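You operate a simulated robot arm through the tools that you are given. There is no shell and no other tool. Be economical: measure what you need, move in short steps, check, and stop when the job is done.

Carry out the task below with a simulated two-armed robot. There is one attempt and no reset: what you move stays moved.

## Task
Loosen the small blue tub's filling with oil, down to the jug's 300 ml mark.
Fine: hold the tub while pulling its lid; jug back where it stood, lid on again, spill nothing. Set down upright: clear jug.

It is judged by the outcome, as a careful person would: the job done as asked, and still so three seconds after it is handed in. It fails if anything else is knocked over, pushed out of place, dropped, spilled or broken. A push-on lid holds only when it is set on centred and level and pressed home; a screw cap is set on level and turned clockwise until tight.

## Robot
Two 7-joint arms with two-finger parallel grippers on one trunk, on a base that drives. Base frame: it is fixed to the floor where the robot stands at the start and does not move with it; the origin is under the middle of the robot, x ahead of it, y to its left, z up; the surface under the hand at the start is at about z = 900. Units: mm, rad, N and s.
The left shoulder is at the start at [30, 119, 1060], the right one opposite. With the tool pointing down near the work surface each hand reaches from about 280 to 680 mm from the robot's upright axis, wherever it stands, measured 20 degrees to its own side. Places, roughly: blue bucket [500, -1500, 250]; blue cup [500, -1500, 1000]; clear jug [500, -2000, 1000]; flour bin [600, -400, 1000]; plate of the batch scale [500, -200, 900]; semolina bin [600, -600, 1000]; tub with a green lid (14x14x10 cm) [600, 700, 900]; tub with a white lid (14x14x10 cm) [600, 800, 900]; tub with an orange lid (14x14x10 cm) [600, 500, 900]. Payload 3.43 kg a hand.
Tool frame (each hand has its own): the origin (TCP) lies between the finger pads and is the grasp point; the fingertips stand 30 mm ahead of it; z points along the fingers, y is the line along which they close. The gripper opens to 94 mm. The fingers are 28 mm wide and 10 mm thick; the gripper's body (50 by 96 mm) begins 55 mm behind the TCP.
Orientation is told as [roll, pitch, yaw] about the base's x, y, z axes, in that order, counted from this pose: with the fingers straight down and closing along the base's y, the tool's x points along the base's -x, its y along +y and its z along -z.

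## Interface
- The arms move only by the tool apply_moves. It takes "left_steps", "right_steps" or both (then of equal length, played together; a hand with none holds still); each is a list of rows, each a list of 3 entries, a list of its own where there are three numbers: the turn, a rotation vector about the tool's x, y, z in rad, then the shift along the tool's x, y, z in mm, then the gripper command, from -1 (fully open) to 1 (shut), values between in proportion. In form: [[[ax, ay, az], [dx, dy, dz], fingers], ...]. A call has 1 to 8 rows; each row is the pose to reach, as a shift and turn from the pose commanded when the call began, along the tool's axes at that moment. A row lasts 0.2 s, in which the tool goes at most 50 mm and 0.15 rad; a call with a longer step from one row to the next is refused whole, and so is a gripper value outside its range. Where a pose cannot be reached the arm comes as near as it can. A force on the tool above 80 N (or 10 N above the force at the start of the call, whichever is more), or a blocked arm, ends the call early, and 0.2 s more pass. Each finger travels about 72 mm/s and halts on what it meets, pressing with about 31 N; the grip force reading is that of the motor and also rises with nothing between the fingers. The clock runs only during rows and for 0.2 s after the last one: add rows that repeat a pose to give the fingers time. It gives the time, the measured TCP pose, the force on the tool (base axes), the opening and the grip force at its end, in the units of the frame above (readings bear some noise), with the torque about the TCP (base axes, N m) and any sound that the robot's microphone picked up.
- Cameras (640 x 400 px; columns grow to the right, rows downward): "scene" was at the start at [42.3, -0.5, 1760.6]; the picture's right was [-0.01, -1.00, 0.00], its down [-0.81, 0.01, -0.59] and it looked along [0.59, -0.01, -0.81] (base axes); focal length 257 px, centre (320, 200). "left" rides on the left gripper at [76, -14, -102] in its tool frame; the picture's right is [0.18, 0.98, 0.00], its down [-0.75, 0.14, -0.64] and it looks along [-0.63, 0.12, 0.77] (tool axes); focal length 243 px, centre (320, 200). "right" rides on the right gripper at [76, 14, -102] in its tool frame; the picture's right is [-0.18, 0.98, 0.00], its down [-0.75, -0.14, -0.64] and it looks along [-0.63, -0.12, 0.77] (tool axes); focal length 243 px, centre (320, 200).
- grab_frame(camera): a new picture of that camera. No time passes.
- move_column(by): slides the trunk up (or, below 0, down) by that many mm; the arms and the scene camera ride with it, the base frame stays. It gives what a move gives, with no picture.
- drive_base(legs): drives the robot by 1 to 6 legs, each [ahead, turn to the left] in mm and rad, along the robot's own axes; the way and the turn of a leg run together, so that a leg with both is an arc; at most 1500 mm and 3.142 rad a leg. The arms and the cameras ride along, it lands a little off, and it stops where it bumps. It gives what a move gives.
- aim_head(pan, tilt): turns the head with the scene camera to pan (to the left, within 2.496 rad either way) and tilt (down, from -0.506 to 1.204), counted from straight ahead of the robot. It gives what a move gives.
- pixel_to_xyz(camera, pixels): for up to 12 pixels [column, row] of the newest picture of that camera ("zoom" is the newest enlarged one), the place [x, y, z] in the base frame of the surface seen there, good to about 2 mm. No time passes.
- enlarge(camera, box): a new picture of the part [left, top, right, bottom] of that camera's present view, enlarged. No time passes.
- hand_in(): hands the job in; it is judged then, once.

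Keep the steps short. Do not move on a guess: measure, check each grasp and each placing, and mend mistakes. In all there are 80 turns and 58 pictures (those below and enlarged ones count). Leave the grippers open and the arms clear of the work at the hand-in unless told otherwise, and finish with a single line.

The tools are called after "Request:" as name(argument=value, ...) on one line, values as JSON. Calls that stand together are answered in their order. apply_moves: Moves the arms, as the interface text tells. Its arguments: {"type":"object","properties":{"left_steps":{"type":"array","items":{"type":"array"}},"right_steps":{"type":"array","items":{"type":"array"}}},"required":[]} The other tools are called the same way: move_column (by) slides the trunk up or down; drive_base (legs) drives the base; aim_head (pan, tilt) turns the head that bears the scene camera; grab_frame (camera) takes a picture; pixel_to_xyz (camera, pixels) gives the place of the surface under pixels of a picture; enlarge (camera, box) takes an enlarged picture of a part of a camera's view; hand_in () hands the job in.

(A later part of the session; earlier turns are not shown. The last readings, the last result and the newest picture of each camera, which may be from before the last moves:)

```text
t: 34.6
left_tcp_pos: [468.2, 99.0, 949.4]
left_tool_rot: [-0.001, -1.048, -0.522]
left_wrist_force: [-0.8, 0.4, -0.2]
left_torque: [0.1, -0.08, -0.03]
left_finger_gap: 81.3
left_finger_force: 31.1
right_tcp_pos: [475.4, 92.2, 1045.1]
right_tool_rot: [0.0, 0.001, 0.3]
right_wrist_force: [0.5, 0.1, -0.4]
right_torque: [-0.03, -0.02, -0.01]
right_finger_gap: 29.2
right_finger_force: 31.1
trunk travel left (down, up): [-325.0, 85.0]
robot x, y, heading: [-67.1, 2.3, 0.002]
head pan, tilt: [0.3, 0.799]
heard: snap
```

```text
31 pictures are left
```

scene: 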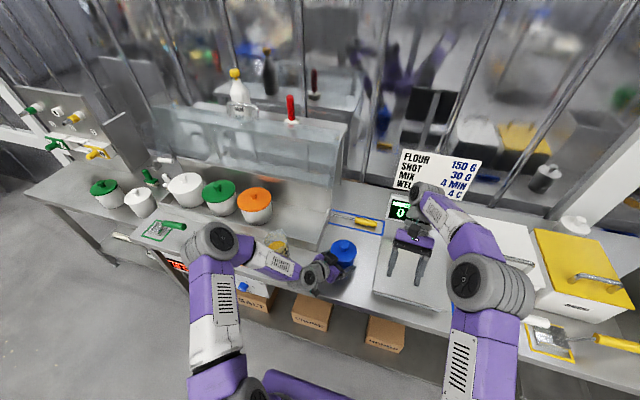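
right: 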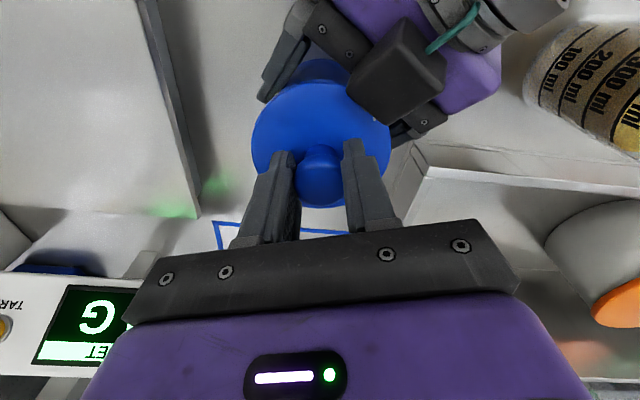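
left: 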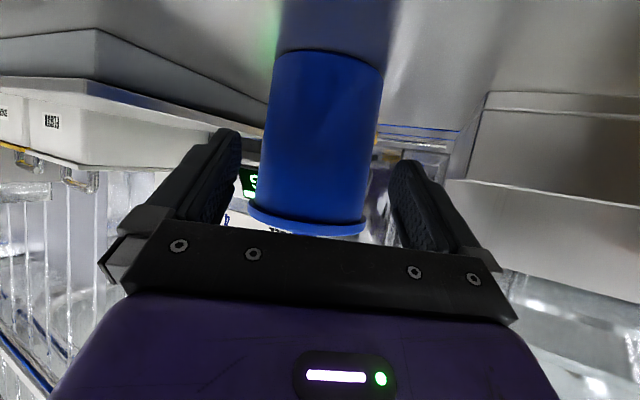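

The knob is gripped (29 mm) and there was a snap. I'll pull straight up in small steps while the left hand holds the tub.

Request:
apply_moves(right_steps=[[[0, 0, 0], [0, 0, -4], 1], [[0, 0, 0], [0, 0, -8], 1], [[0, 0, 0], [0, 0, -14], 1], [[0, 0, 0], [0, 0, -30], 1], [[0, 0, 0], [0, 0, -60], 1], [[0, 0, 0], [0, 0, -100], 1]])

Request:
enlarge(camera="scene", box=[260, 180, 420, 300])

```text
t: 36.0
left_tcp_pos: [467.1, 99.3, 949.4]
left_tool_rot: [0.001, -1.049, -0.524]
left_wrist_force: [-1.2, 1.1, 0.6]
left_torque: [0.15, -0.07, 0.07]
left_finger_gap: 81.6
left_finger_force: 31.2
right_tcp_pos: [475.7, 93.0, 1149.7]
right_tool_rot: [0.0, 0.0, 0.302]
right_wrist_force: [0.6, -0.8, -0.2]
right_torque: [0.0, 0.01, 0.03]
right_finger_gap: 29.3
right_finger_force: 30.8
trunk travel left (down, up): [-325.0, 85.0]
robot x, y, heading: [-67.5, 0.6, -0.003]
head pan, tilt: [0.3, 0.799]
```

```text
3.33 times, centred on (340, 240) of scene
```

zoom: 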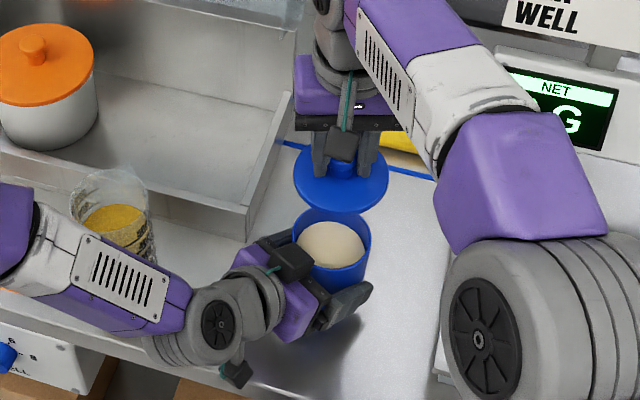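

The lid is off cleanly. I'll measure the rim and filling, then move the lid aside to about (420,-110,1170) and keep it gripped.

Request:
pixel_to_xyz(camera="zoom", pixels=[[330, 245], [310, 240], [350, 250], [295, 235], [370, 240], [335, 212], [125, 215], [125, 172]])

Request:
apply_moves(right_steps=[[[0, 0, 0], [22.5, -35.5, -4], 1], [[0, 0, 0], [45, -71, -8], 1], [[0, 0, 0], [67.5, -106.5, -12], 1], [[0, 0, 0], [90, -142, -16], 1], [[0, 0, 0], [112.8, -177.5, -20], 1], [[0, 0, 0], [112.8, -177.5, -20], 1]])

```text
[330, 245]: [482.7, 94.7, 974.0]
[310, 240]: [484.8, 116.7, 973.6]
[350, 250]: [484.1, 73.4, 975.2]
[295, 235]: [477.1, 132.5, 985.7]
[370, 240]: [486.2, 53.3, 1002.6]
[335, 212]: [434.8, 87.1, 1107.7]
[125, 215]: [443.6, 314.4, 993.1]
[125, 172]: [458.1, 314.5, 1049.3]
```

```text
t: 37.4
left_tcp_pos: [468.2, 99.8, 948.7]
left_tool_rot: [-0.001, -1.047, -0.524]
left_wrist_force: [-0.7, -0.9, 0.1]
left_torque: [0.09, -0.03, -0.02]
left_finger_gap: 81.6
left_finger_force: 31.7
right_tcp_pos: [422.3, -110.6, 1166.1]
right_tool_rot: [-0.001, 0.003, 0.302]
right_wrist_force: [0.0, 0.4, -0.9]
right_torque: [0.0, -0.01, -0.03]
right_finger_gap: 28.9
right_finger_force: 30.8
trunk travel left (down, up): [-325.0, 85.0]
robot x, y, heading: [-68.9, 5.1, 0.002]
head pan, tilt: [0.3, 0.799]
```

The filling is at z 974 and the rim at about 1003, so 100 ml fits. I'll open the left hand and back straight out.

Request:
apply_moves(left_steps=[[[0, 0, 0], [0, 0, 0], -1], [[0, 0, 0], [0, 0, 0], -1], [[0, 0, 0], [0, 0, -30], -1], [[0, 0, 0], [0, 0, -70], -1], [[0, 0, 0], [0, 0, -110], -1], [[0, 0, 0], [0, 0, -150], -1]])

Request:
grab_frame(camera="scene")

Request:
enlarge(camera="scene", box=[220, 200, 380, 300])

```text
t: 38.8
left_tcp_pos: [352.4, 165.7, 1025.0]
left_tool_rot: [0.0, -1.049, -0.524]
left_wrist_force: [0.2, 0.0, 0.1]
left_torque: [0.0, 0.0, 0.02]
left_finger_gap: 94.0
left_finger_force: 0.1
right_tcp_pos: [421.3, -111.3, 1168.8]
right_tool_rot: [-0.002, 0.0, 0.302]
right_wrist_force: [-0.8, 0.2, -0.3]
right_torque: [0.02, -0.01, 0.0]
right_finger_gap: 28.9
right_finger_force: 31.0
trunk travel left (down, up): [-325.0, 85.0]
robot x, y, heading: [-69.1, -0.5, -0.001]
head pan, tilt: [0.3, 0.799]
```

```text
29 pictures are left
```

scene: 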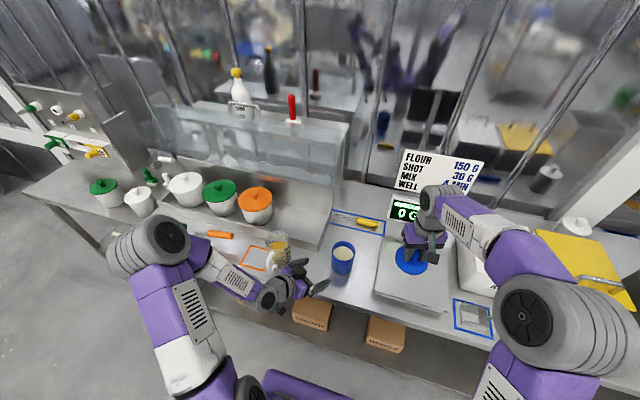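

```text
4.00 times, centred on (300, 250) of scene
```

zoom: 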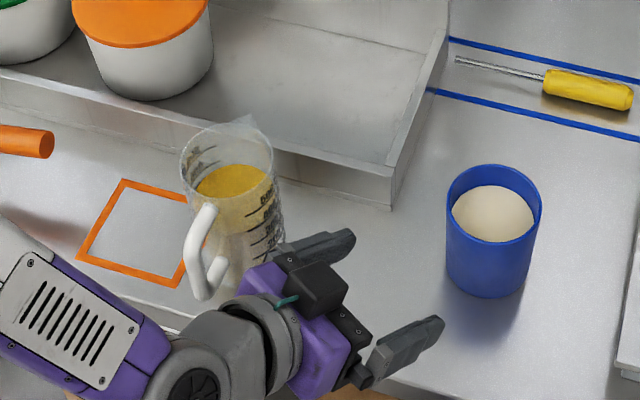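

Now the left hand goes to a pre-grasp behind the jug handle: (287,315,1022), fingers forward and 25° down. It backs away first so nothing is swept.

Request:
apply_moves(left_steps=[[[0, 0, 0], [14.4, -12.6, -40], -1], [[0, 0, 0], [28.8, -25.2, -80], -1], [[-0.116, -0.022, -0.06], [38.8, 12, -92.3], -1], [[-0.232, -0.043, -0.121], [48.8, 49.1, -104.6], -1], [[-0.349, -0.065, -0.181], [58.4, 72.8, -108], -1], [[-0.465, -0.087, -0.242], [68, 96.5, -111.8], -1], [[-0.465, -0.087, -0.242], [68, 96.5, -111.8], -1]])

Request:
grab_frame(camera="left")

```text
t: 40.4
left_tcp_pos: [305.1, 328.2, 1013.6]
left_tool_rot: [-0.001, -1.137, 0.004]
left_wrist_force: [0.2, 0.4, 0.6]
left_torque: [0.0, 0.03, -0.03]
left_finger_gap: 94.4
left_finger_force: 0.1
left hand out of reach, approached as far as the arm can: row 1, 2, 3, 4, 5, 6, 7
right_tcp_pos: [422.5, -111.1, 1166.2]
right_tool_rot: [-0.001, 0.001, 0.303]
right_wrist_force: [0.2, 0.0, -0.2]
right_torque: [-0.02, -0.02, 0.0]
right_finger_gap: 29.3
right_finger_force: 31.1
trunk travel left (down, up): [-325.0, 85.0]
robot x, y, heading: [-68.3, 1.4, -0.005]
head pan, tilt: [0.3, 0.799]
```

```text
27 pictures are left
```

left: 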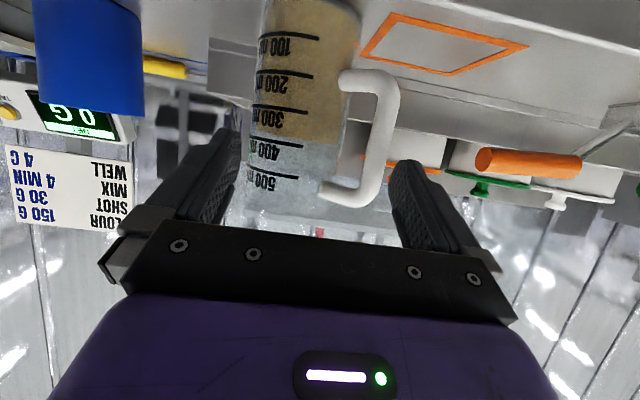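

The left hand is near its inner reach limit, but it straddles the handle line. I'll go forward and slightly right to the grasp point (341,315,997).

Request:
apply_moves(left_steps=[[[0, 0, 0], [0, -2, 15], -1], [[0, 0, 0], [0, -8, 28], -1], [[0, 0, 0], [0, -13, 39.6], -1], [[0, 0, 0], [0, -13, 39.6], -1]])

Request:
grab_frame(camera="left")

Request:
enlarge(camera="scene", box=[210, 220, 320, 310])

```text
t: 41.4
left_tcp_pos: [343.2, 314.8, 995.5]
left_tool_rot: [-0.001, -1.135, 0.002]
left_wrist_force: [0.3, 0.1, -0.7]
left_torque: [0.01, -0.04, 0.04]
left_finger_gap: 94.1
left_finger_force: 0.1
right_tcp_pos: [423.5, -110.5, 1166.6]
right_tool_rot: [-0.001, 0.003, 0.301]
right_wrist_force: [-0.1, 1.0, -0.5]
right_torque: [0.0, 0.01, 0.01]
right_finger_gap: 29.1
right_finger_force: 31.3
trunk travel left (down, up): [-325.0, 85.0]
robot x, y, heading: [-71.0, 3.0, 0.005]
head pan, tilt: [0.3, 0.799]
```

```text
26 pictures are left
```

left: 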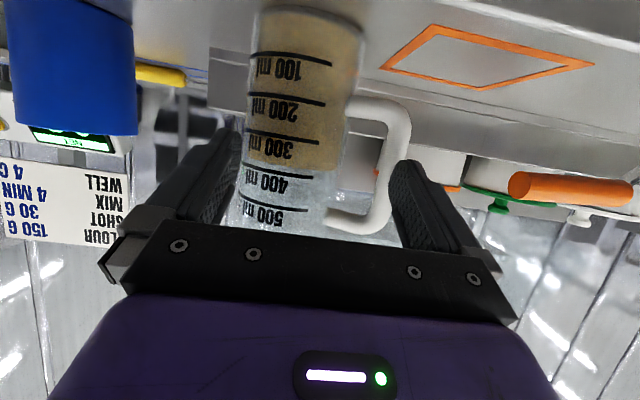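

```text
4.44 times, centred on (265, 265) of scene
```

zoom: 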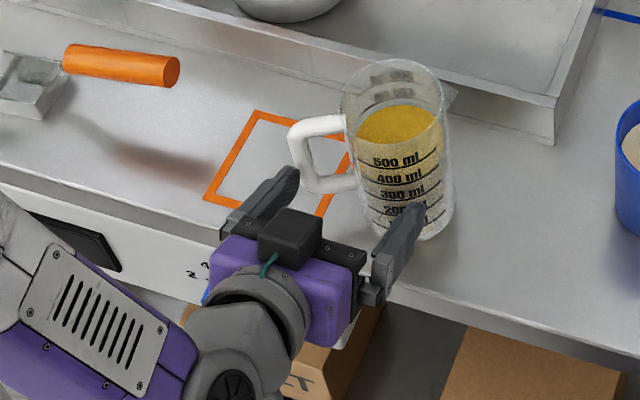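

The jug has turned: its handle now points to the left (+y), so the hand must have brushed it during the sweep. I'll measure where it stands before doing anything.

Request:
pixel_to_xyz(camera="zoom", pixels=[[400, 125], [345, 110], [445, 115], [395, 62], [330, 125], [300, 145], [310, 175], [350, 185], [345, 125], [455, 90], [410, 235], [437, 95]])

Request:
pixel_to_xyz(camera="left", pixels=[[385, 105], [400, 150], [375, 210], [345, 225], [355, 115], [300, 100], [295, 145], [292, 170], [285, 185], [280, 215], [300, 60]])

```text
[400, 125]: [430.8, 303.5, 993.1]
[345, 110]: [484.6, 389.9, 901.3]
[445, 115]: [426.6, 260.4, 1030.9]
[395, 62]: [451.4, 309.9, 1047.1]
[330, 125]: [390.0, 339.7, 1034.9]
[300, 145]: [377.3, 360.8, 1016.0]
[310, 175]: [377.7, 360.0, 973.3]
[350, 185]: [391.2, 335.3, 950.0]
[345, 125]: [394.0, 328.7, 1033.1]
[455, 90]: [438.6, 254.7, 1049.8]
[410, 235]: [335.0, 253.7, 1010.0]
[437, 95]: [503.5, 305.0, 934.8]
```

```text
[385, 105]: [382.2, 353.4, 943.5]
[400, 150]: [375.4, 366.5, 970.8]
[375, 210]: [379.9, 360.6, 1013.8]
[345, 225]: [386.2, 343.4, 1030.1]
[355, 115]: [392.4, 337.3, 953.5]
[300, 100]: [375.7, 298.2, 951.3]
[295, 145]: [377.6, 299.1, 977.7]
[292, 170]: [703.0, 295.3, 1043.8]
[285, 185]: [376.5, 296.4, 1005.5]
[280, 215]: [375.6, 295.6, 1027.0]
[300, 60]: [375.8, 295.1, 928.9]
```

The jug slid about 20 mm and turned about 60°. Its centre is now near (416,295), with the handle post at (380,356) and the spout toward (439,255). It's upright and nothing spilled. I'll restore its spot at the end, since it stood at (421,316) with the handle toward -x. For now I'll back out straight, rise, and go left for a new approach.

Request:
apply_moves(left_steps=[[[0, 0, 0], [0, 3, -20], -1], [[0, 0, 0], [0, 13, -39.6], -1], [[0, 0, 0], [-44, 13, -61], -1], [[0, 0, 0], [-88, 13, -83], -1], [[0, 0, 0], [-97, 56, -82], -1], [[0, 0, 0], [-105, 100, -82], -1]])

Request:
grab_frame(camera="scene")

```text
t: 42.8
left_tcp_pos: [310.5, 413.5, 1124.4]
left_tool_rot: [-0.004, -1.134, 0.003]
left_wrist_force: [0.0, 0.0, -0.1]
left_torque: [0.0, 0.03, 0.0]
left_finger_gap: 94.1
left_finger_force: 0.1
left hand out of reach, approached as far as the arm can: row 3, 4
right_tcp_pos: [422.5, -110.1, 1166.1]
right_tool_rot: [0.001, 0.002, 0.303]
right_wrist_force: [0.2, -0.1, 0.2]
right_torque: [0.03, 0.0, -0.01]
right_finger_gap: 29.1
right_finger_force: 31.4
trunk travel left (down, up): [-325.0, 85.0]
robot x, y, heading: [-70.3, -0.0, -0.0]
head pan, tilt: [0.3, 0.799]
```

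```text
24 pictures are left
```

scene: 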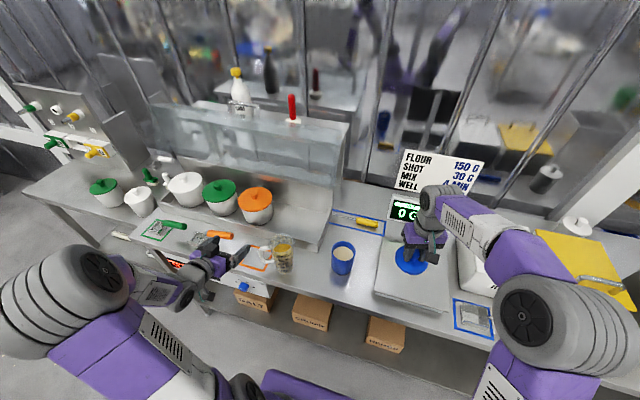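

Request:
enlarge(camera="scene", box=[230, 215, 310, 285])

Request:
pixel_to_xyz(camera="scene", pixels=[[283, 246], [283, 262], [264, 252], [262, 256], [292, 240], [281, 236], [275, 240], [289, 240]])

```text
5.71 times, centred on (270, 250) of scene
```

zoom: 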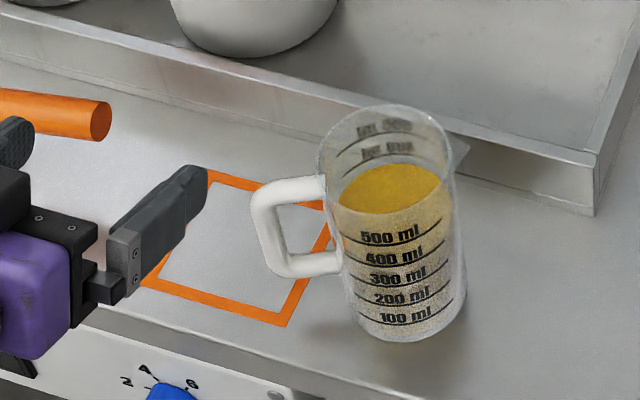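

```text
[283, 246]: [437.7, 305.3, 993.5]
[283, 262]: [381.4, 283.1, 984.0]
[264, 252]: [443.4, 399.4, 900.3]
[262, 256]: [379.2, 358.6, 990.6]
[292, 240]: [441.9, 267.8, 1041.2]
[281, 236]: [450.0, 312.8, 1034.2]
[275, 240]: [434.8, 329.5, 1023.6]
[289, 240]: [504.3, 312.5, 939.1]
```

Request:
pixel_to_xyz(camera="zoom", pixels=[[258, 225], [265, 260], [278, 190], [310, 190], [320, 265], [465, 150], [385, 107], [380, 215], [440, 190], [345, 200], [395, 320], [398, 278]])

```text
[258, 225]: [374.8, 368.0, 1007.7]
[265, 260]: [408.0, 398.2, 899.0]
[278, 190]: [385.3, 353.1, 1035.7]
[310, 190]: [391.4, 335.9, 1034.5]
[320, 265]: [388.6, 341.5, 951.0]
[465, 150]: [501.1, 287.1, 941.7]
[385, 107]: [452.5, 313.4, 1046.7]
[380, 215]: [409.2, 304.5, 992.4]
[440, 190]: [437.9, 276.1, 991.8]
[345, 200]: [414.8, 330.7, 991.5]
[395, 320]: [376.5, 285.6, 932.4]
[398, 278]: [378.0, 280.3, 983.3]
```

The jug's centre is (415,296) and the handle post is at (379.5,360), pointing about 119°. I'll yaw the left hand -61° high up, at about (339,433,1124).

Request:
apply_moves(left_steps=[[[0.1205, 0, 0.0563], [-1.5, 2.5, 3.2], -1], [[0.241, 0, 0.1125], [-3, 5, 6.4], -1], [[0.3615, 0, 0.1688], [-4.4, 7.4, 9.5], -1], [[0.482, 0, 0.225], [-5.9, 9.9, 12.7], -1], [[0.6025, 0, 0.2813], [-7.4, 12.4, 15.9], -1], [[0.723, 0, 0.3375], [-8.8, 14.9, 19], -1], [[0.8435, 0, 0.3938], [-10.3, 17.3, 22.2], -1], [[0.964, 0, 0.45], [-11.8, 19.8, 25.4], -1]])

```text
t: 44.6
left_tcp_pos: [340.5, 434.6, 1124.4]
left_tool_rot: [-0.001, -1.136, -1.066]
left_wrist_force: [-0.2, -0.2, -0.1]
left_torque: [-0.02, 0.01, 0.01]
left_finger_gap: 94.1
left_finger_force: 0.0
right_tcp_pos: [423.5, -111.9, 1166.9]
right_tool_rot: [0.0, 0.002, 0.303]
right_wrist_force: [0.7, 0.0, -0.8]
right_torque: [0.01, 0.01, -0.01]
right_finger_gap: 29.0
right_finger_force: 31.1
trunk travel left (down, up): [-325.0, 85.0]
robot x, y, heading: [-69.2, 2.2, -0.001]
head pan, tilt: [0.3, 0.799]
```

Request:
apply_moves(left_steps=[[[0, 0, 0], [28, 0, 13], -1], [[0, 0, 0], [56, 0, 26], -1], [[0, 0, 0], [83.4, 0, 38.9], -1], [[0, 0, 0], [83.4, 0, 38.9], -1]])

Request:
grab_frame(camera="left")

Request:
pixel_to_xyz(camera="left", pixels=[[318, 120], [310, 120], [326, 120], [318, 140], [318, 100], [318, 160]])

```text
t: 45.6
left_tcp_pos: [339.2, 432.3, 1031.1]
left_tool_rot: [0.004, -1.137, -1.068]
left_wrist_force: [-0.2, 0.3, -0.3]
left_torque: [-0.02, 0.03, 0.03]
left_finger_gap: 93.8
left_finger_force: 0.1
right_tcp_pos: [421.6, -111.0, 1167.0]
right_tool_rot: [0.0, 0.002, 0.302]
right_wrist_force: [0.2, -1.3, 0.0]
right_torque: [0.03, 0.03, -0.02]
right_finger_gap: 28.9
right_finger_force: 31.3
trunk travel left (down, up): [-325.0, 85.0]
robot x, y, heading: [-71.4, -0.4, 0.001]
head pan, tilt: [0.3, 0.799]
```

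```text
22 pictures are left
```

left: 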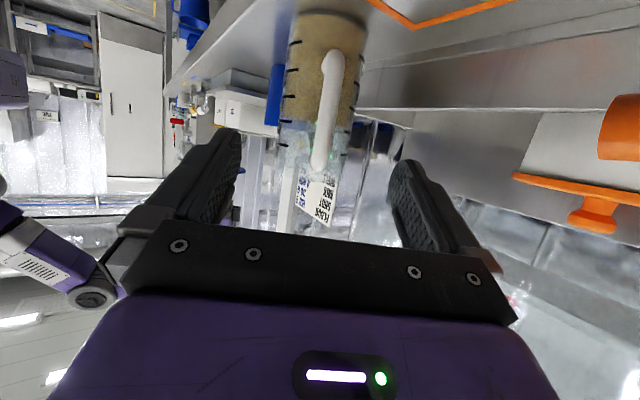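

```text
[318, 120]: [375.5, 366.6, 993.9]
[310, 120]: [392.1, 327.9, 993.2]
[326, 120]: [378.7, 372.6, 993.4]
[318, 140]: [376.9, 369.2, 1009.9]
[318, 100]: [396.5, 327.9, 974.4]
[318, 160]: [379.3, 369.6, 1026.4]
```

The handle post lies between the fingers, about 3 mm to tool +y. I'll advance 84 mm and close on it.

Request:
apply_moves(left_steps=[[[0, 0, 0], [0, 3, 28], -1], [[0, 0, 0], [0, 3, 56], -1], [[0, 0, 0], [0, 3, 84], -1], [[0, 0, 0], [0, 3, 84], -1], [[0, 0, 0], [0, 3, 84], 0], [[0, 0, 0], [0, 3, 84], 1], [[0, 0, 0], [0, 3, 84], 1], [[0, 0, 0], [0, 3, 84], 1]])

Request:
enlarge(camera="scene", box=[230, 215, 310, 285])

```text
t: 47.4
left_tcp_pos: [378.9, 367.1, 998.2]
left_tool_rot: [0.004, -1.136, -1.066]
left_wrist_force: [1.2, -0.2, -0.2]
left_torque: [0.0, 0.01, 0.04]
left_finger_gap: 18.9
left_finger_force: 30.9
right_tcp_pos: [423.2, -110.1, 1166.5]
right_tool_rot: [0.001, 0.002, 0.302]
right_wrist_force: [0.8, 0.0, 0.2]
right_torque: [-0.02, -0.01, -0.02]
right_finger_gap: 29.0
right_finger_force: 31.5
trunk travel left (down, up): [-325.0, 85.0]
robot x, y, heading: [-71.3, 0.3, -0.001]
head pan, tilt: [0.3, 0.799]
```

```text
5.71 times, centred on (270, 250) of scene
```

zoom: 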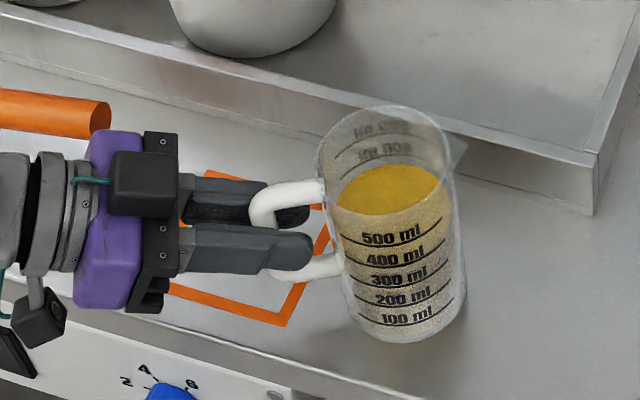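

The handle is gripped with an 18.9 mm gap. I'll lift straight up 40 mm and check for slip.

Request:
apply_moves(left_steps=[[[0, 0, 0], [-4.5, 0, -2.1], 1], [[0, 0, 0], [-13.6, 0, -6.3], 1], [[0, 0, 0], [-25, 0, -11.8], 1], [[0, 0, 0], [-36.2, 0, -16.9], 1], [[0, 0, 0], [-36.2, 0, -16.9], 1], [[0, 0, 0], [-36.2, 0, -16.9], 1]])

Request:
enlarge(camera="scene", box=[210, 185, 330, 285])

```text
t: 48.8
left_tcp_pos: [379.0, 369.3, 1038.3]
left_tool_rot: [0.0, -1.136, -1.065]
left_wrist_force: [-0.2, 0.0, -4.7]
left_torque: [0.27, 0.15, -0.01]
left_finger_gap: 18.6
left_finger_force: 30.5
right_tcp_pos: [423.3, -110.0, 1166.7]
right_tool_rot: [-0.001, 0.004, 0.303]
right_wrist_force: [0.3, -0.4, 0.0]
right_torque: [0.02, -0.01, 0.02]
right_finger_gap: 29.2
right_finger_force: 31.2
trunk travel left (down, up): [-325.0, 85.0]
robot x, y, heading: [-70.0, -5.5, -0.002]
head pan, tilt: [0.3, 0.799]
```

```text
4.00 times, centred on (270, 235) of scene
```

zoom: 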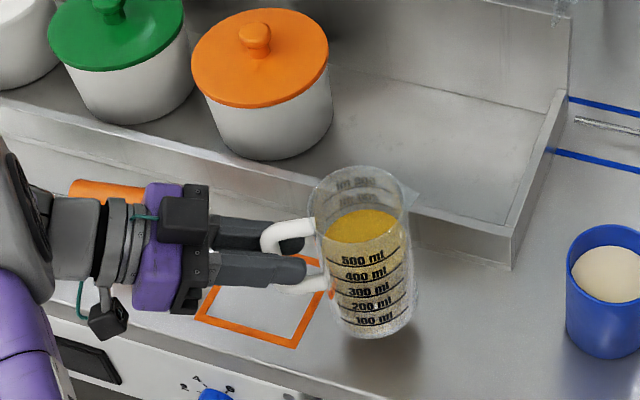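

The jug hangs upright, about 4.7 N, with no slip. I'll lift another 72 mm and carry it level to a point short of the tub, about (382,266,1110).

Request:
apply_moves(left_steps=[[[0, 0, 0], [-22, 0, -10], 1], [[0, 0, 0], [-45, 0, -21], 1], [[0, 0, 0], [-65.2, 0, -30.5], 1], [[0, 0, 0], [-74.9, -11.9, -9.8], 1], [[0, 0, 0], [-84.6, -23.7, 11], 1], [[0, 0, 0], [-94.2, -35.6, 31.7], 1], [[0, 0, 0], [-103.9, -47.4, 52.4], 1], [[0, 0, 0], [-103.9, -47.4, 52.4], 1]])

```text
t: 50.6
left_tcp_pos: [383.2, 266.5, 1109.1]
left_tool_rot: [0.003, -1.135, -1.066]
left_wrist_force: [0.0, 0.0, -4.6]
left_torque: [0.28, 0.12, -0.02]
left_finger_gap: 18.5
left_finger_force: 31.5
right_tcp_pos: [423.2, -109.6, 1167.1]
right_tool_rot: [-0.002, 0.003, 0.303]
right_wrist_force: [0.6, 0.2, 0.0]
right_torque: [0.0, 0.0, -0.01]
right_finger_gap: 29.2
right_finger_force: 31.1
trunk travel left (down, up): [-325.0, 85.0]
robot x, y, heading: [-69.2, 1.6, 0.001]
head pan, tilt: [0.3, 0.799]
```

Now I'll tilt 0.70 rad in place, which is below the pouring angle of about 0.87, and look.

Request:
apply_moves(left_steps=[[[0, 0.1, 0], [0, 0, 0], 1], [[0, 0.2, 0], [0, 0, 0], 1], [[0, 0.3, 0], [0, 0, 0], 1], [[0, 0.4, 0], [0, 0, 0], 1], [[0, 0.5, 0], [0, 0, 0], 1], [[0, 0.6, 0], [0, 0, 0], 1], [[0, 0.7, 0], [0, 0, 0], 1], [[0, 0.7, 0], [0, 0, 0], 1]])

Request:
enlarge(camera="scene", box=[240, 190, 400, 300])

```text
t: 52.4
left_tcp_pos: [382.3, 265.6, 1108.0]
left_tool_rot: [0.002, -0.435, -1.062]
left_wrist_force: [0.4, 0.0, -4.5]
left_torque: [0.15, 0.09, 0.03]
left_finger_gap: 18.9
left_finger_force: 31.3
right_tcp_pos: [424.8, -110.2, 1166.3]
right_tool_rot: [0.001, 0.003, 0.303]
right_wrist_force: [-0.4, 0.6, -1.3]
right_torque: [0.03, 0.02, -0.01]
right_finger_gap: 28.8
right_finger_force: 30.9
trunk travel left (down, up): [-325.0, 85.0]
robot x, y, heading: [-73.3, -1.3, -0.001]
head pan, tilt: [0.3, 0.799]
```

```text
3.64 times, centred on (320, 245) of scene
```

zoom: 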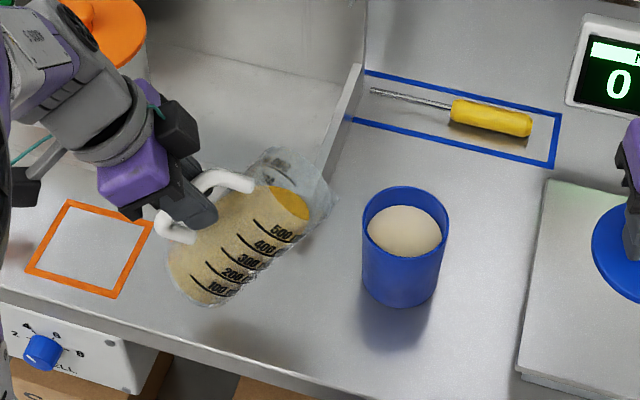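

Request:
pixel_to_xyz(camera="zoom", pixels=[[337, 198], [333, 203], [325, 175], [310, 235], [405, 187], [365, 225], [448, 220], [405, 262], [405, 230]])

```text
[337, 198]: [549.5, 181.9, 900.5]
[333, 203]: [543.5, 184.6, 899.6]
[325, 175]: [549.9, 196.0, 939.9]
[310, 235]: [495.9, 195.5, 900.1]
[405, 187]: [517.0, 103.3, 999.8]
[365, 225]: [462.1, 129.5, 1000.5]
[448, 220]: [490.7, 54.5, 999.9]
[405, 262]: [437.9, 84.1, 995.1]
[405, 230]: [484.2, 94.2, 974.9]
```

The jug holds its place in the grip and nothing has flowed. The tub's centre is (477,93). I'll advance 56 mm so the lip comes over the near half of the tub.

Request:
apply_moves(left_steps=[[[0, 0, 0], [-16, 1, 9.7], 1], [[0, 0, 0], [-32, 2, 19.4], 1], [[0, 0, 0], [-48.4, 3, 29], 1], [[0, 0, 0], [-48.4, 3, 29], 1]])

Request:
enlarge(camera="scene", box=[260, 190, 400, 290])

Request:
enlarge(camera="left", box=[200, 0, 440, 180])

```text
t: 53.4
left_tcp_pos: [412.4, 217.2, 1101.6]
left_tool_rot: [0.0, -0.436, -1.065]
left_wrist_force: [-0.6, 0.6, -4.9]
left_torque: [0.11, 0.05, 0.01]
left_finger_gap: 18.7
left_finger_force: 31.1
right_tcp_pos: [422.3, -109.6, 1167.0]
right_tool_rot: [-0.001, 0.003, 0.303]
right_wrist_force: [0.3, -0.1, -0.6]
right_torque: [-0.01, 0.0, 0.03]
right_finger_gap: 28.9
right_finger_force: 31.4
trunk travel left (down, up): [-325.0, 85.0]
robot x, y, heading: [-70.3, -1.6, -0.0]
head pan, tilt: [0.3, 0.799]
```

```text
4.00 times, centred on (330, 240) of scene
```

zoom: 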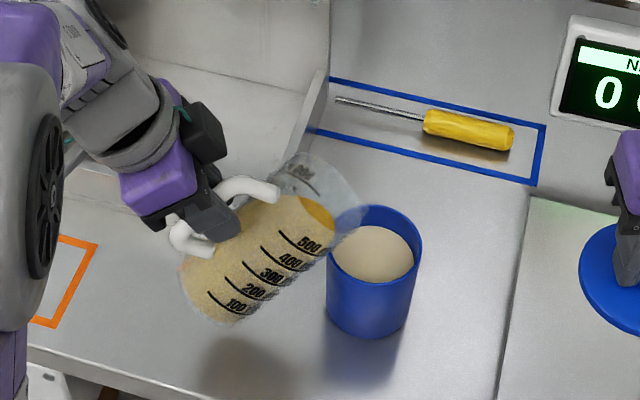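

```text
2.22 times, centred on (320, 90) of left
```

zoom: 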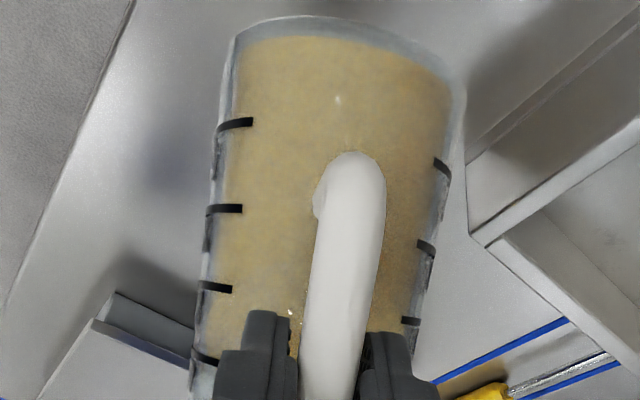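

The lip is over the near-left part of the tub opening. I'll shift it 6 mm sideways and 5 mm forward, and tilt to 0.93 rad about the lip so a first small pour can start.

Request:
apply_moves(left_steps=[[[0, 0, 0], [0, 6, 0], 1], [[0, 0.1, 0], [-9.8, 6, 3.1], 1], [[0, 0.17, 0], [-17.2, 6, -2.9], 1], [[0, 0.2, 0], [-20.5, 6, -5.4], 1], [[0, 0.23, 0], [-23.9, 6, -7.8], 1], [[0, 0.23, 0], [-23.9, 6, -7.8], 1]])

Request:
enlarge(camera="scene", box=[270, 190, 400, 290])

```text
t: 54.8
left_tcp_pos: [426.4, 205.1, 1120.3]
left_tool_rot: [0.001, -0.207, -1.063]
left_wrist_force: [0.9, 0.0, -4.8]
left_torque: [0.06, 0.04, 0.0]
left_finger_gap: 18.9
left_finger_force: 31.1
right_tcp_pos: [423.8, -109.7, 1167.2]
right_tool_rot: [0.001, 0.001, 0.302]
right_wrist_force: [0.0, 0.1, -1.0]
right_torque: [-0.02, 0.0, 0.01]
right_finger_gap: 29.1
right_finger_force: 31.3
trunk travel left (down, up): [-325.0, 85.0]
robot x, y, heading: [-69.3, 1.5, -0.007]
head pan, tilt: [0.3, 0.799]
```

```text
4.00 times, centred on (335, 240) of scene
```

zoom: 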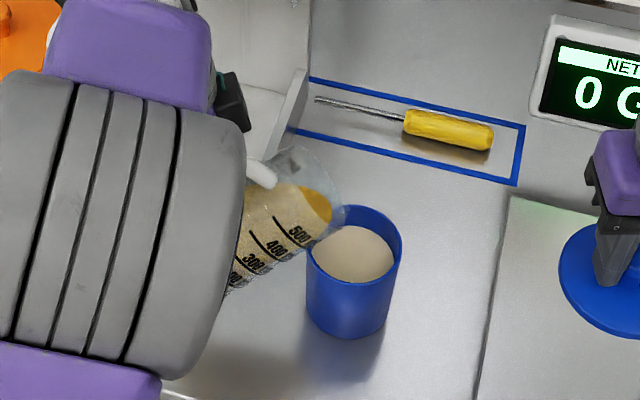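

No flow yet; the oil is near the lip. I'll tilt a little more, to 0.98.

Request:
apply_moves(left_steps=[[[0, 0.02, 0], [-1.9, 0, -2], 1], [[0, 0.04, 0], [-3.8, 0, -4], 1], [[0, 0.05, 0], [-4.8, 0, -5], 1], [[0, 0.05, 0], [-4.8, 0, -5], 1], [[0, 0.05, 0], [-4.8, 0, -5], 1]])

Request:
enlarge(camera="scene", box=[290, 200, 390, 280])

```text
t: 56.0
left_tcp_pos: [427.9, 201.5, 1124.9]
left_tool_rot: [0.004, -0.155, -1.063]
left_wrist_force: [-0.8, 0.3, -4.3]
left_torque: [0.07, 0.01, 0.0]
left_finger_gap: 18.8
left_finger_force: 30.8
right_tcp_pos: [423.3, -111.7, 1166.7]
right_tool_rot: [0.001, 0.002, 0.302]
right_wrist_force: [-0.5, -0.8, 0.7]
right_torque: [-0.01, -0.01, -0.01]
right_finger_gap: 29.0
right_finger_force: 30.9
trunk travel left (down, up): [-325.0, 85.0]
robot x, y, heading: [-68.2, -0.5, -0.005]
head pan, tilt: [0.3, 0.799]
```

```text
5.00 times, centred on (340, 240) of scene
```

zoom: 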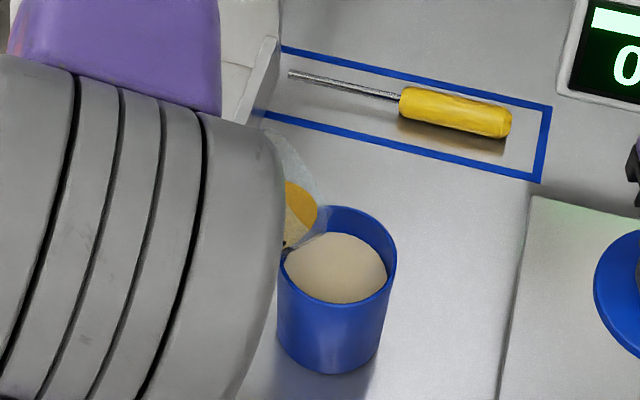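

Request:
apply_moves(left_steps=[[[0, 0.02, 0], [-1.9, 0, -2], 1], [[0, 0.04, 0], [-3.8, 0, -3.9], 1], [[0, 0.05, 0], [-4.7, 0, -4.9], 1], [[0, 0.05, 0], [-4.7, 0, -4.9], 1], [[0, 0.05, 0], [-4.7, 0, -4.9], 1]])

Request:
enlarge(camera="scene", box=[310, 210, 374, 260])

```text
t: 57.2
left_tcp_pos: [430.6, 199.1, 1132.0]
left_tool_rot: [0.002, -0.106, -1.062]
left_wrist_force: [0.9, -0.2, -5.1]
left_torque: [0.03, 0.02, 0.0]
left_finger_gap: 18.9
left_finger_force: 30.4
right_tcp_pos: [424.1, -110.4, 1166.7]
right_tool_rot: [-0.001, 0.001, 0.302]
right_wrist_force: [0.6, -0.4, 0.2]
right_torque: [0.01, -0.02, -0.03]
right_finger_gap: 28.8
right_finger_force: 30.4
trunk travel left (down, up): [-325.0, 85.0]
robot x, y, heading: [-69.4, -1.6, -0.002]
head pan, tilt: [0.3, 0.799]
```

```text
8.00 times, centred on (342, 235) of scene
```

zoom: 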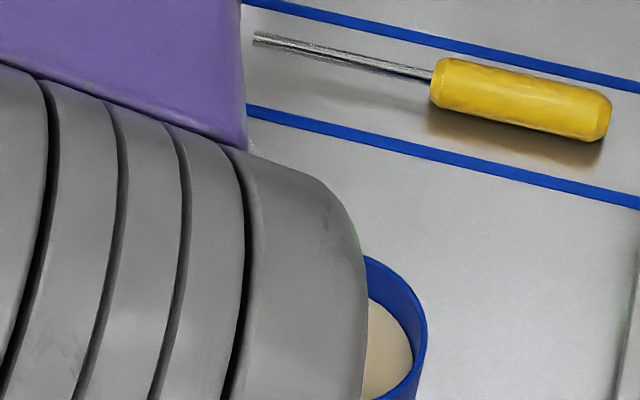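

The elbow now hides the view, so I'll look with the right wrist camera.

Request:
enlarge(camera="right", box=[400, 0, 640, 200])

```text
2.00 times, centred on (520, 100) of right
```

zoom: 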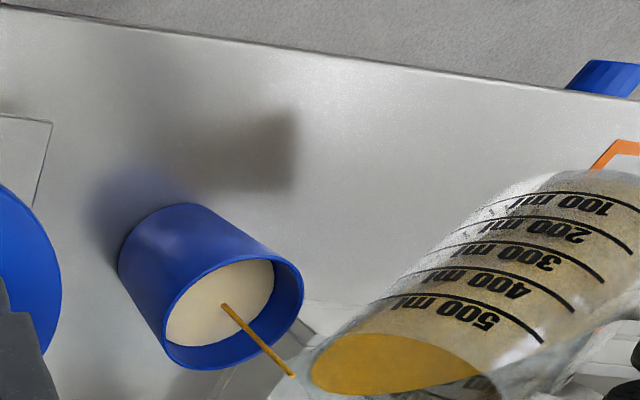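

A thin stream flows from the spout into the tub. I'll tilt slightly to 1.06, hold for a second, and read the level.

Request:
apply_moves(left_steps=[[[0, 0.015, 0], [-1.4, 0, -1.5], 1], [[0, 0.03, 0], [-2.8, 0, -3], 1], [[0, 0.03, 0], [-2.8, 0, -3], 1], [[0, 0.03, 0], [-2.8, 0, -3], 1], [[0, 0.03, 0], [-2.8, 0, -3], 1], [[0, 0.03, 0], [-2.8, 0, -3], 1], [[0, 0.03, 0], [-2.8, 0, -3], 1]])

Request:
enlarge(camera="right", box=[400, 0, 640, 200])

Request:
pixel_to_xyz(camera="zoom", pixels=[[200, 320], [240, 285], [200, 300], [220, 280], [290, 275], [170, 340]])

```text
t: 58.8
left_tcp_pos: [431.5, 197.1, 1134.9]
left_tool_rot: [0.001, -0.074, -1.063]
left_wrist_force: [-0.6, 0.0, -4.3]
left_torque: [0.03, 0.01, 0.0]
left_finger_gap: 18.6
left_finger_force: 30.9
right_tcp_pos: [422.7, -111.6, 1166.7]
right_tool_rot: [0.0, 0.003, 0.302]
right_wrist_force: [0.5, 0.0, 0.1]
right_torque: [0.01, 0.02, 0.02]
right_finger_gap: 28.9
right_finger_force: 31.1
trunk travel left (down, up): [-325.0, 85.0]
robot x, y, heading: [-68.5, 0.1, 0.0]
head pan, tilt: [0.3, 0.799]
```

```text
2.00 times, centred on (520, 100) of right
```

zoom: 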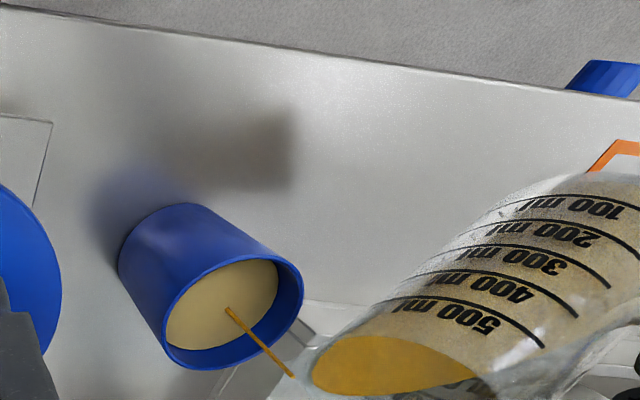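

```text
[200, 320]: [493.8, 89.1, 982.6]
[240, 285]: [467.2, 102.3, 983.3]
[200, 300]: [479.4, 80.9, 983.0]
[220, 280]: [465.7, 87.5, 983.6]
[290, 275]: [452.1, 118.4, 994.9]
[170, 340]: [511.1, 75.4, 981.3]
```

The tub's level rose from 974.5 to 983, about 37 ml, and it's landing well inside. I'll tilt to 1.09, hold briefly, and measure again.

Request:
apply_moves(left_steps=[[[0, 0.015, 0], [-1.3, 0, -1.5], 1], [[0, 0.03, 0], [-2.6, 0, -3], 1], [[0, 0.03, 0], [-2.6, 0, -3], 1], [[0, 0.03, 0], [-2.6, 0, -3], 1], [[0, 0.03, 0], [-2.6, 0, -3], 1]])

Request:
enlarge(camera="right", box=[400, 0, 640, 200])

Request:
pixel_to_xyz(camera="zoom", pixels=[[200, 320], [240, 285], [200, 300], [220, 280], [215, 330], [190, 330]])

```text
t: 60.0
left_tcp_pos: [433.0, 194.5, 1138.2]
left_tool_rot: [0.002, -0.047, -1.063]
left_wrist_force: [-0.1, 0.1, -4.6]
left_torque: [0.01, 0.03, -0.04]
left_finger_gap: 18.8
left_finger_force: 31.6
right_tcp_pos: [423.3, -110.3, 1165.1]
right_tool_rot: [0.0, 0.003, 0.302]
right_wrist_force: [1.0, 0.0, 0.1]
right_torque: [-0.03, 0.0, 0.0]
right_finger_gap: 29.3
right_finger_force: 31.3
trunk travel left (down, up): [-325.0, 85.0]
robot x, y, heading: [-70.9, -1.2, 0.002]
head pan, tilt: [0.3, 0.799]
```

```text
2.00 times, centred on (520, 100) of right
```

zoom: 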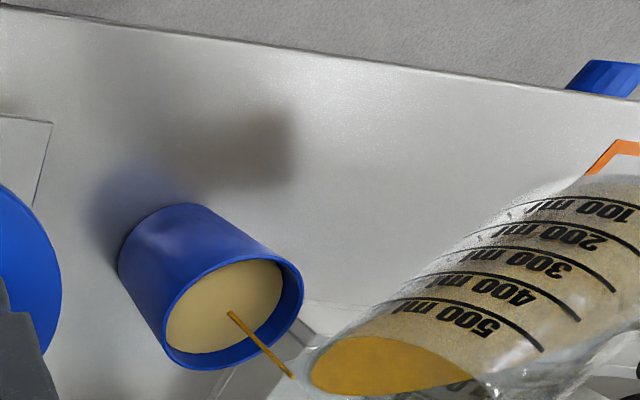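

```text
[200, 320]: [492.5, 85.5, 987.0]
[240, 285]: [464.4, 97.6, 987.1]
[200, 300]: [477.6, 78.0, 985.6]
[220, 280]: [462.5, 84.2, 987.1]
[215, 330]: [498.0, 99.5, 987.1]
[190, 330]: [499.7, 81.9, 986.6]
```

It's now at 986.8, about 54 ml, with a steady flow of roughly 15 ml/s. I'll hold another ~1.2 s and then tilt back by 0.3 rad to stop the flow and check.

Request:
apply_moves(left_steps=[[[0, 0.02, 0], [-1.8, 0, -2], 1], [[0, 0.02, 0], [-1.8, 0, -2], 1], [[0, 0.02, 0], [-1.8, 0, -2], 1], [[0, 0.02, 0], [-1.8, 0, -2], 1], [[0, 0.02, 0], [-1.8, 0, -2], 1], [[0, -0.1, 0], [7, 0, 10], 1], [[0, -0.24, 0], [16, 0, 20], 1], [[0, -0.38, 0], [20, 0, 25], 1]])

Request:
enlarge(camera="right", box=[400, 0, 640, 200])

Request:
pixel_to_xyz(camera="zoom", pixels=[[200, 320], [240, 285], [200, 300], [220, 280], [215, 330], [190, 330]])

```text
t: 61.8
left_tcp_pos: [422.3, 212.6, 1111.1]
left_tool_rot: [0.002, -0.428, -1.064]
left_wrist_force: [-0.1, -0.3, -4.5]
left_torque: [0.09, 0.06, 0.0]
left_finger_gap: 18.9
left_finger_force: 31.0
right_tcp_pos: [423.5, -110.2, 1165.4]
right_tool_rot: [0.0, 0.001, 0.304]
right_wrist_force: [0.9, -0.4, -0.3]
right_torque: [-0.01, 0.01, -0.01]
right_finger_gap: 29.0
right_finger_force: 30.8
trunk travel left (down, up): [-325.0, 85.0]
robot x, y, heading: [-67.0, -2.0, 0.002]
head pan, tilt: [0.3, 0.799]
```

```text
2.00 times, centred on (520, 100) of right
```

zoom: 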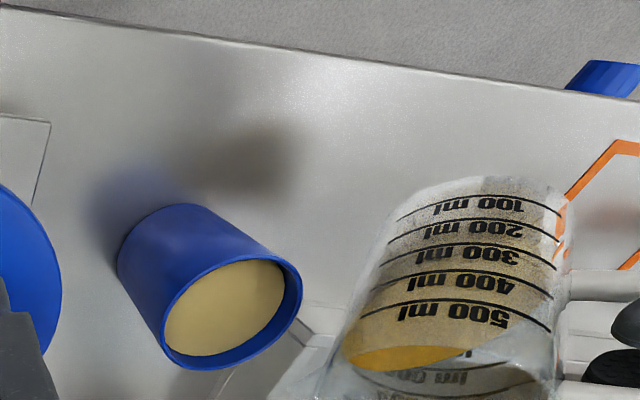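

```text
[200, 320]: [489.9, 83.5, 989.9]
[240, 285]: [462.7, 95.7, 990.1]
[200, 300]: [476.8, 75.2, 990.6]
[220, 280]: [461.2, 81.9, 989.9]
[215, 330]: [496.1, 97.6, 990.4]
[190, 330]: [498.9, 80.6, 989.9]
```

The flow has stopped. The tub rose 15.6 mm, about 65–70 ml. The level may have started below the 400 mark, so I'll back away from the tub, bring the jug upright and compare the oil with the marks.

Request:
apply_moves(left_steps=[[[0, 0, 0], [24, 0, -12], 1], [[0, 0, 0], [50, 0, -24], 1], [[0, -0.12, 0], [57, 0, -27], 1], [[0, -0.25, 0], [57, 0, -27], 1], [[0, -0.38, 0], [57, 0, -27], 1], [[0, -0.51, 0], [57, 0, -27], 1], [[0, -0.62, 0], [57, 0, -27], 1], [[0, -0.708, 0], [57, 0, -27], 1]])

Request:
enlarge(camera="scene", box=[260, 190, 340, 270])

```text
t: 63.6
left_tcp_pos: [392.2, 267.0, 1113.4]
left_tool_rot: [0.006, -1.136, -1.068]
left_wrist_force: [-0.2, 0.5, -4.4]
left_torque: [0.26, 0.14, -0.01]
left_finger_gap: 18.8
left_finger_force: 30.9
right_tcp_pos: [422.8, -109.3, 1166.6]
right_tool_rot: [0.0, 0.001, 0.301]
right_wrist_force: [-0.3, 0.3, -0.1]
right_torque: [-0.03, 0.01, -0.03]
right_finger_gap: 29.1
right_finger_force: 30.9
trunk travel left (down, up): [-325.0, 85.0]
robot x, y, heading: [-66.7, -3.2, -0.002]
head pan, tilt: [0.3, 0.799]
```

```text
5.00 times, centred on (300, 230) of scene
```

zoom: 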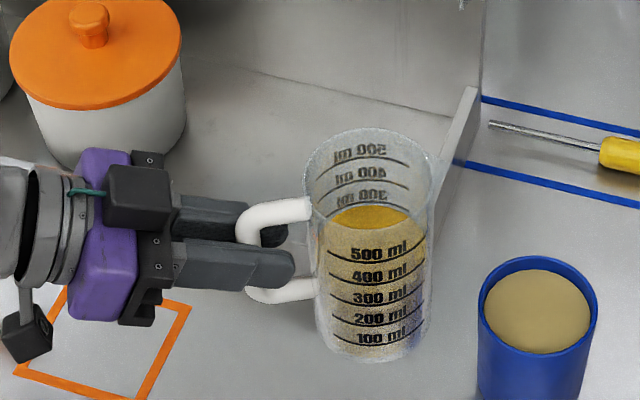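

The far inner wall shows the 300 mark right at the oil's edge. I'll zoom closer.

Request:
enlarge(camera="scene", box=[294, 212, 326, 240])

Request:
pixel_to_xyz(camera="zoom", pixels=[[300, 240], [360, 250], [340, 300], [300, 170], [300, 120], [300, 200], [420, 230], [420, 160], [420, 110], [320, 220]])

```text
14.29 times, centred on (310, 226) of scene
```

zoom: 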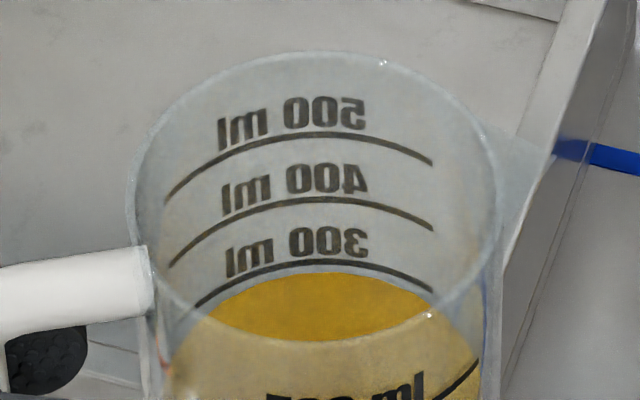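

```text
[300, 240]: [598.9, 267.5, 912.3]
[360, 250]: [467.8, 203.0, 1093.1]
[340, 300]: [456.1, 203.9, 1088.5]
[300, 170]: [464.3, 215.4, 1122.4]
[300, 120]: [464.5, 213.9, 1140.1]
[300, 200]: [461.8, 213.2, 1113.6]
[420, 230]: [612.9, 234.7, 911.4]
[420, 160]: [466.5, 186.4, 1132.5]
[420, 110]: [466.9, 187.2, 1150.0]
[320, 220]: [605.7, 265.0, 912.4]
```

The oil's edge meets the 300 ml line (the small offset is the wall thickness), so pouring is done. Now I'll turn the jug back to its original heading (handle toward -x) while carrying it level to above its old spot: TCP (341,318.5,1113), yaw 0.

Request:
apply_moves(left_steps=[[[-0.121, 0, -0.0565], [3.7, -2.5, -7.9], 1], [[-0.242, 0, -0.113], [7.4, -4.9, -15.8], 1], [[-0.363, 0, -0.1695], [11.1, -7.4, -23.7], 1], [[-0.484, 0, -0.226], [14.8, -9.9, -31.6], 1], [[-0.605, 0, -0.2825], [18.4, -12.3, -39.4], 1], [[-0.726, 0, -0.339], [22.1, -14.8, -47.3], 1], [[-0.847, 0, -0.3955], [25.8, -17.2, -55.2], 1], [[-0.968, 0, -0.452], [29.5, -19.7, -63.1], 1]])

Request:
enlarge(camera="scene", box=[210, 190, 370, 290])

```text
t: 65.4
left_tcp_pos: [345.5, 321.5, 1113.1]
left_tool_rot: [0.001, -1.135, 0.003]
left_wrist_force: [-0.8, 0.2, -3.8]
left_torque: [0.03, 0.28, 0.05]
left_finger_gap: 18.5
left_finger_force: 31.3
left hand out of reach, approached as far as the arm can: row 8
right_tcp_pos: [424.8, -111.2, 1166.4]
right_tool_rot: [-0.001, 0.001, 0.302]
right_wrist_force: [0.5, 1.5, -0.6]
right_torque: [0.03, -0.03, -0.01]
right_finger_gap: 29.2
right_finger_force: 31.1
trunk travel left (down, up): [-325.0, 85.0]
robot x, y, heading: [-71.6, 0.6, 0.0]
head pan, tilt: [0.3, 0.799]
```

```text
4.00 times, centred on (290, 240) of scene
```

zoom: 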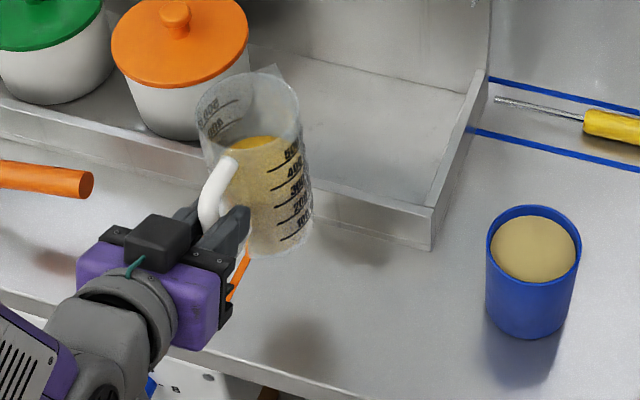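

The jug is upright above its old place. I'll lower it gently, heading for TCP (341.4,318.5,998).

Request:
apply_moves(left_steps=[[[0, 0, 0], [27, 0, 12.6], 1], [[0, 0, 0], [54, -1, 24], 1], [[0, 0, 0], [80, -2, 34], 1], [[0, 0, 0], [96, -3, 40.5], 1], [[0, 0, 0], [101, -3, 42.8], 1], [[0, 0, 0], [101, -3, 42.8], 1]])

```text
t: 66.8
left_tcp_pos: [340.3, 317.7, 1002.2]
left_tool_rot: [0.002, -1.134, 0.003]
left_wrist_force: [0.4, 0.9, -3.9]
left_torque: [0.03, 0.26, -0.05]
left_finger_gap: 18.6
left_finger_force: 30.6
right_tcp_pos: [421.5, -110.3, 1166.3]
right_tool_rot: [-0.001, 0.001, 0.302]
right_wrist_force: [-0.4, 0.0, -0.9]
right_torque: [-0.05, 0.02, -0.02]
right_finger_gap: 28.9
right_finger_force: 30.5
trunk travel left (down, up): [-325.0, 85.0]
robot x, y, heading: [-70.6, 1.9, -0.001]
head pan, tilt: [0.3, 0.799]
```

I'll lower it the last ~4 mm in 1 mm steps and watch for the weight to go to the bench.

Request:
apply_moves(left_steps=[[[0, 0, 0], [1.8, 0.5, 0.8], 1], [[0, 0, 0], [2.7, 0.5, 1.3], 1], [[0, 0, 0], [3.6, 0.5, 1.7], 1], [[0, 0, 0], [4.1, 0.5, 1.9], 1], [[0, 0, 0], [4.1, 0.5, 1.9], 1]])

Request:
enlarge(camera="scene", box=[220, 200, 320, 290])

Request:
pixel_to_xyz(camera="zoom", pixels=[[300, 110], [270, 190], [330, 200], [300, 230], [260, 170], [330, 120]])

```text
t: 68.0
left_tcp_pos: [341.8, 317.5, 1000.0]
left_tool_rot: [0.003, -1.138, 0.001]
left_wrist_force: [-0.2, -0.4, 1.9]
left_torque: [-0.01, -0.38, -0.06]
left_finger_gap: 18.7
left_finger_force: 31.4
right_tcp_pos: [423.0, -110.7, 1166.9]
right_tool_rot: [-0.001, 0.001, 0.301]
right_wrist_force: [0.4, -0.1, -0.1]
right_torque: [-0.04, 0.01, 0.01]
right_finger_gap: 29.0
right_finger_force: 31.1
trunk travel left (down, up): [-325.0, 85.0]
robot x, y, heading: [-71.5, -3.3, 0.0]
head pan, tilt: [0.3, 0.799]
```

```text
4.44 times, centred on (270, 245) of scene
```

zoom: 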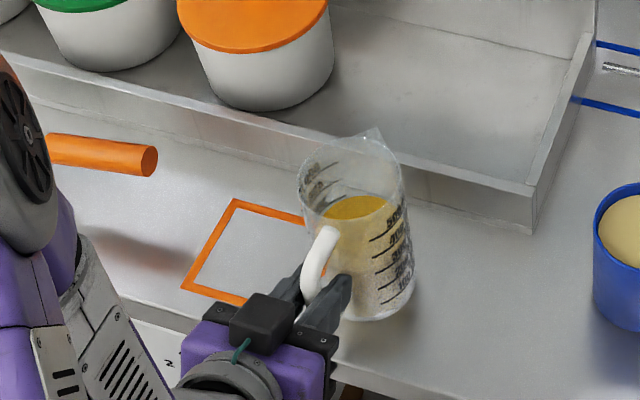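

```text
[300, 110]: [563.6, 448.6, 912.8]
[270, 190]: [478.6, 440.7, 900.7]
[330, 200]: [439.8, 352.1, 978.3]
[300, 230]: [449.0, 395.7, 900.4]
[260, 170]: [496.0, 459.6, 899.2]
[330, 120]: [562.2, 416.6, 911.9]
```

Request:
pixel_to_xyz(camera="zoom", pixels=[[360, 208], [385, 205], [335, 210], [350, 290], [375, 290], [405, 250], [318, 260], [375, 135], [405, 290], [360, 200]])

```text
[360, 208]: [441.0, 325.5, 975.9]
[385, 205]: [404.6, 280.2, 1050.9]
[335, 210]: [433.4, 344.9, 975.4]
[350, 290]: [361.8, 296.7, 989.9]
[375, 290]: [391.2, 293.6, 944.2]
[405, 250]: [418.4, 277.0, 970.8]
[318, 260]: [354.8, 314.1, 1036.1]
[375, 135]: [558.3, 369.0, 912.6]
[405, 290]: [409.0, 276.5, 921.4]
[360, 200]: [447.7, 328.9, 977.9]
```

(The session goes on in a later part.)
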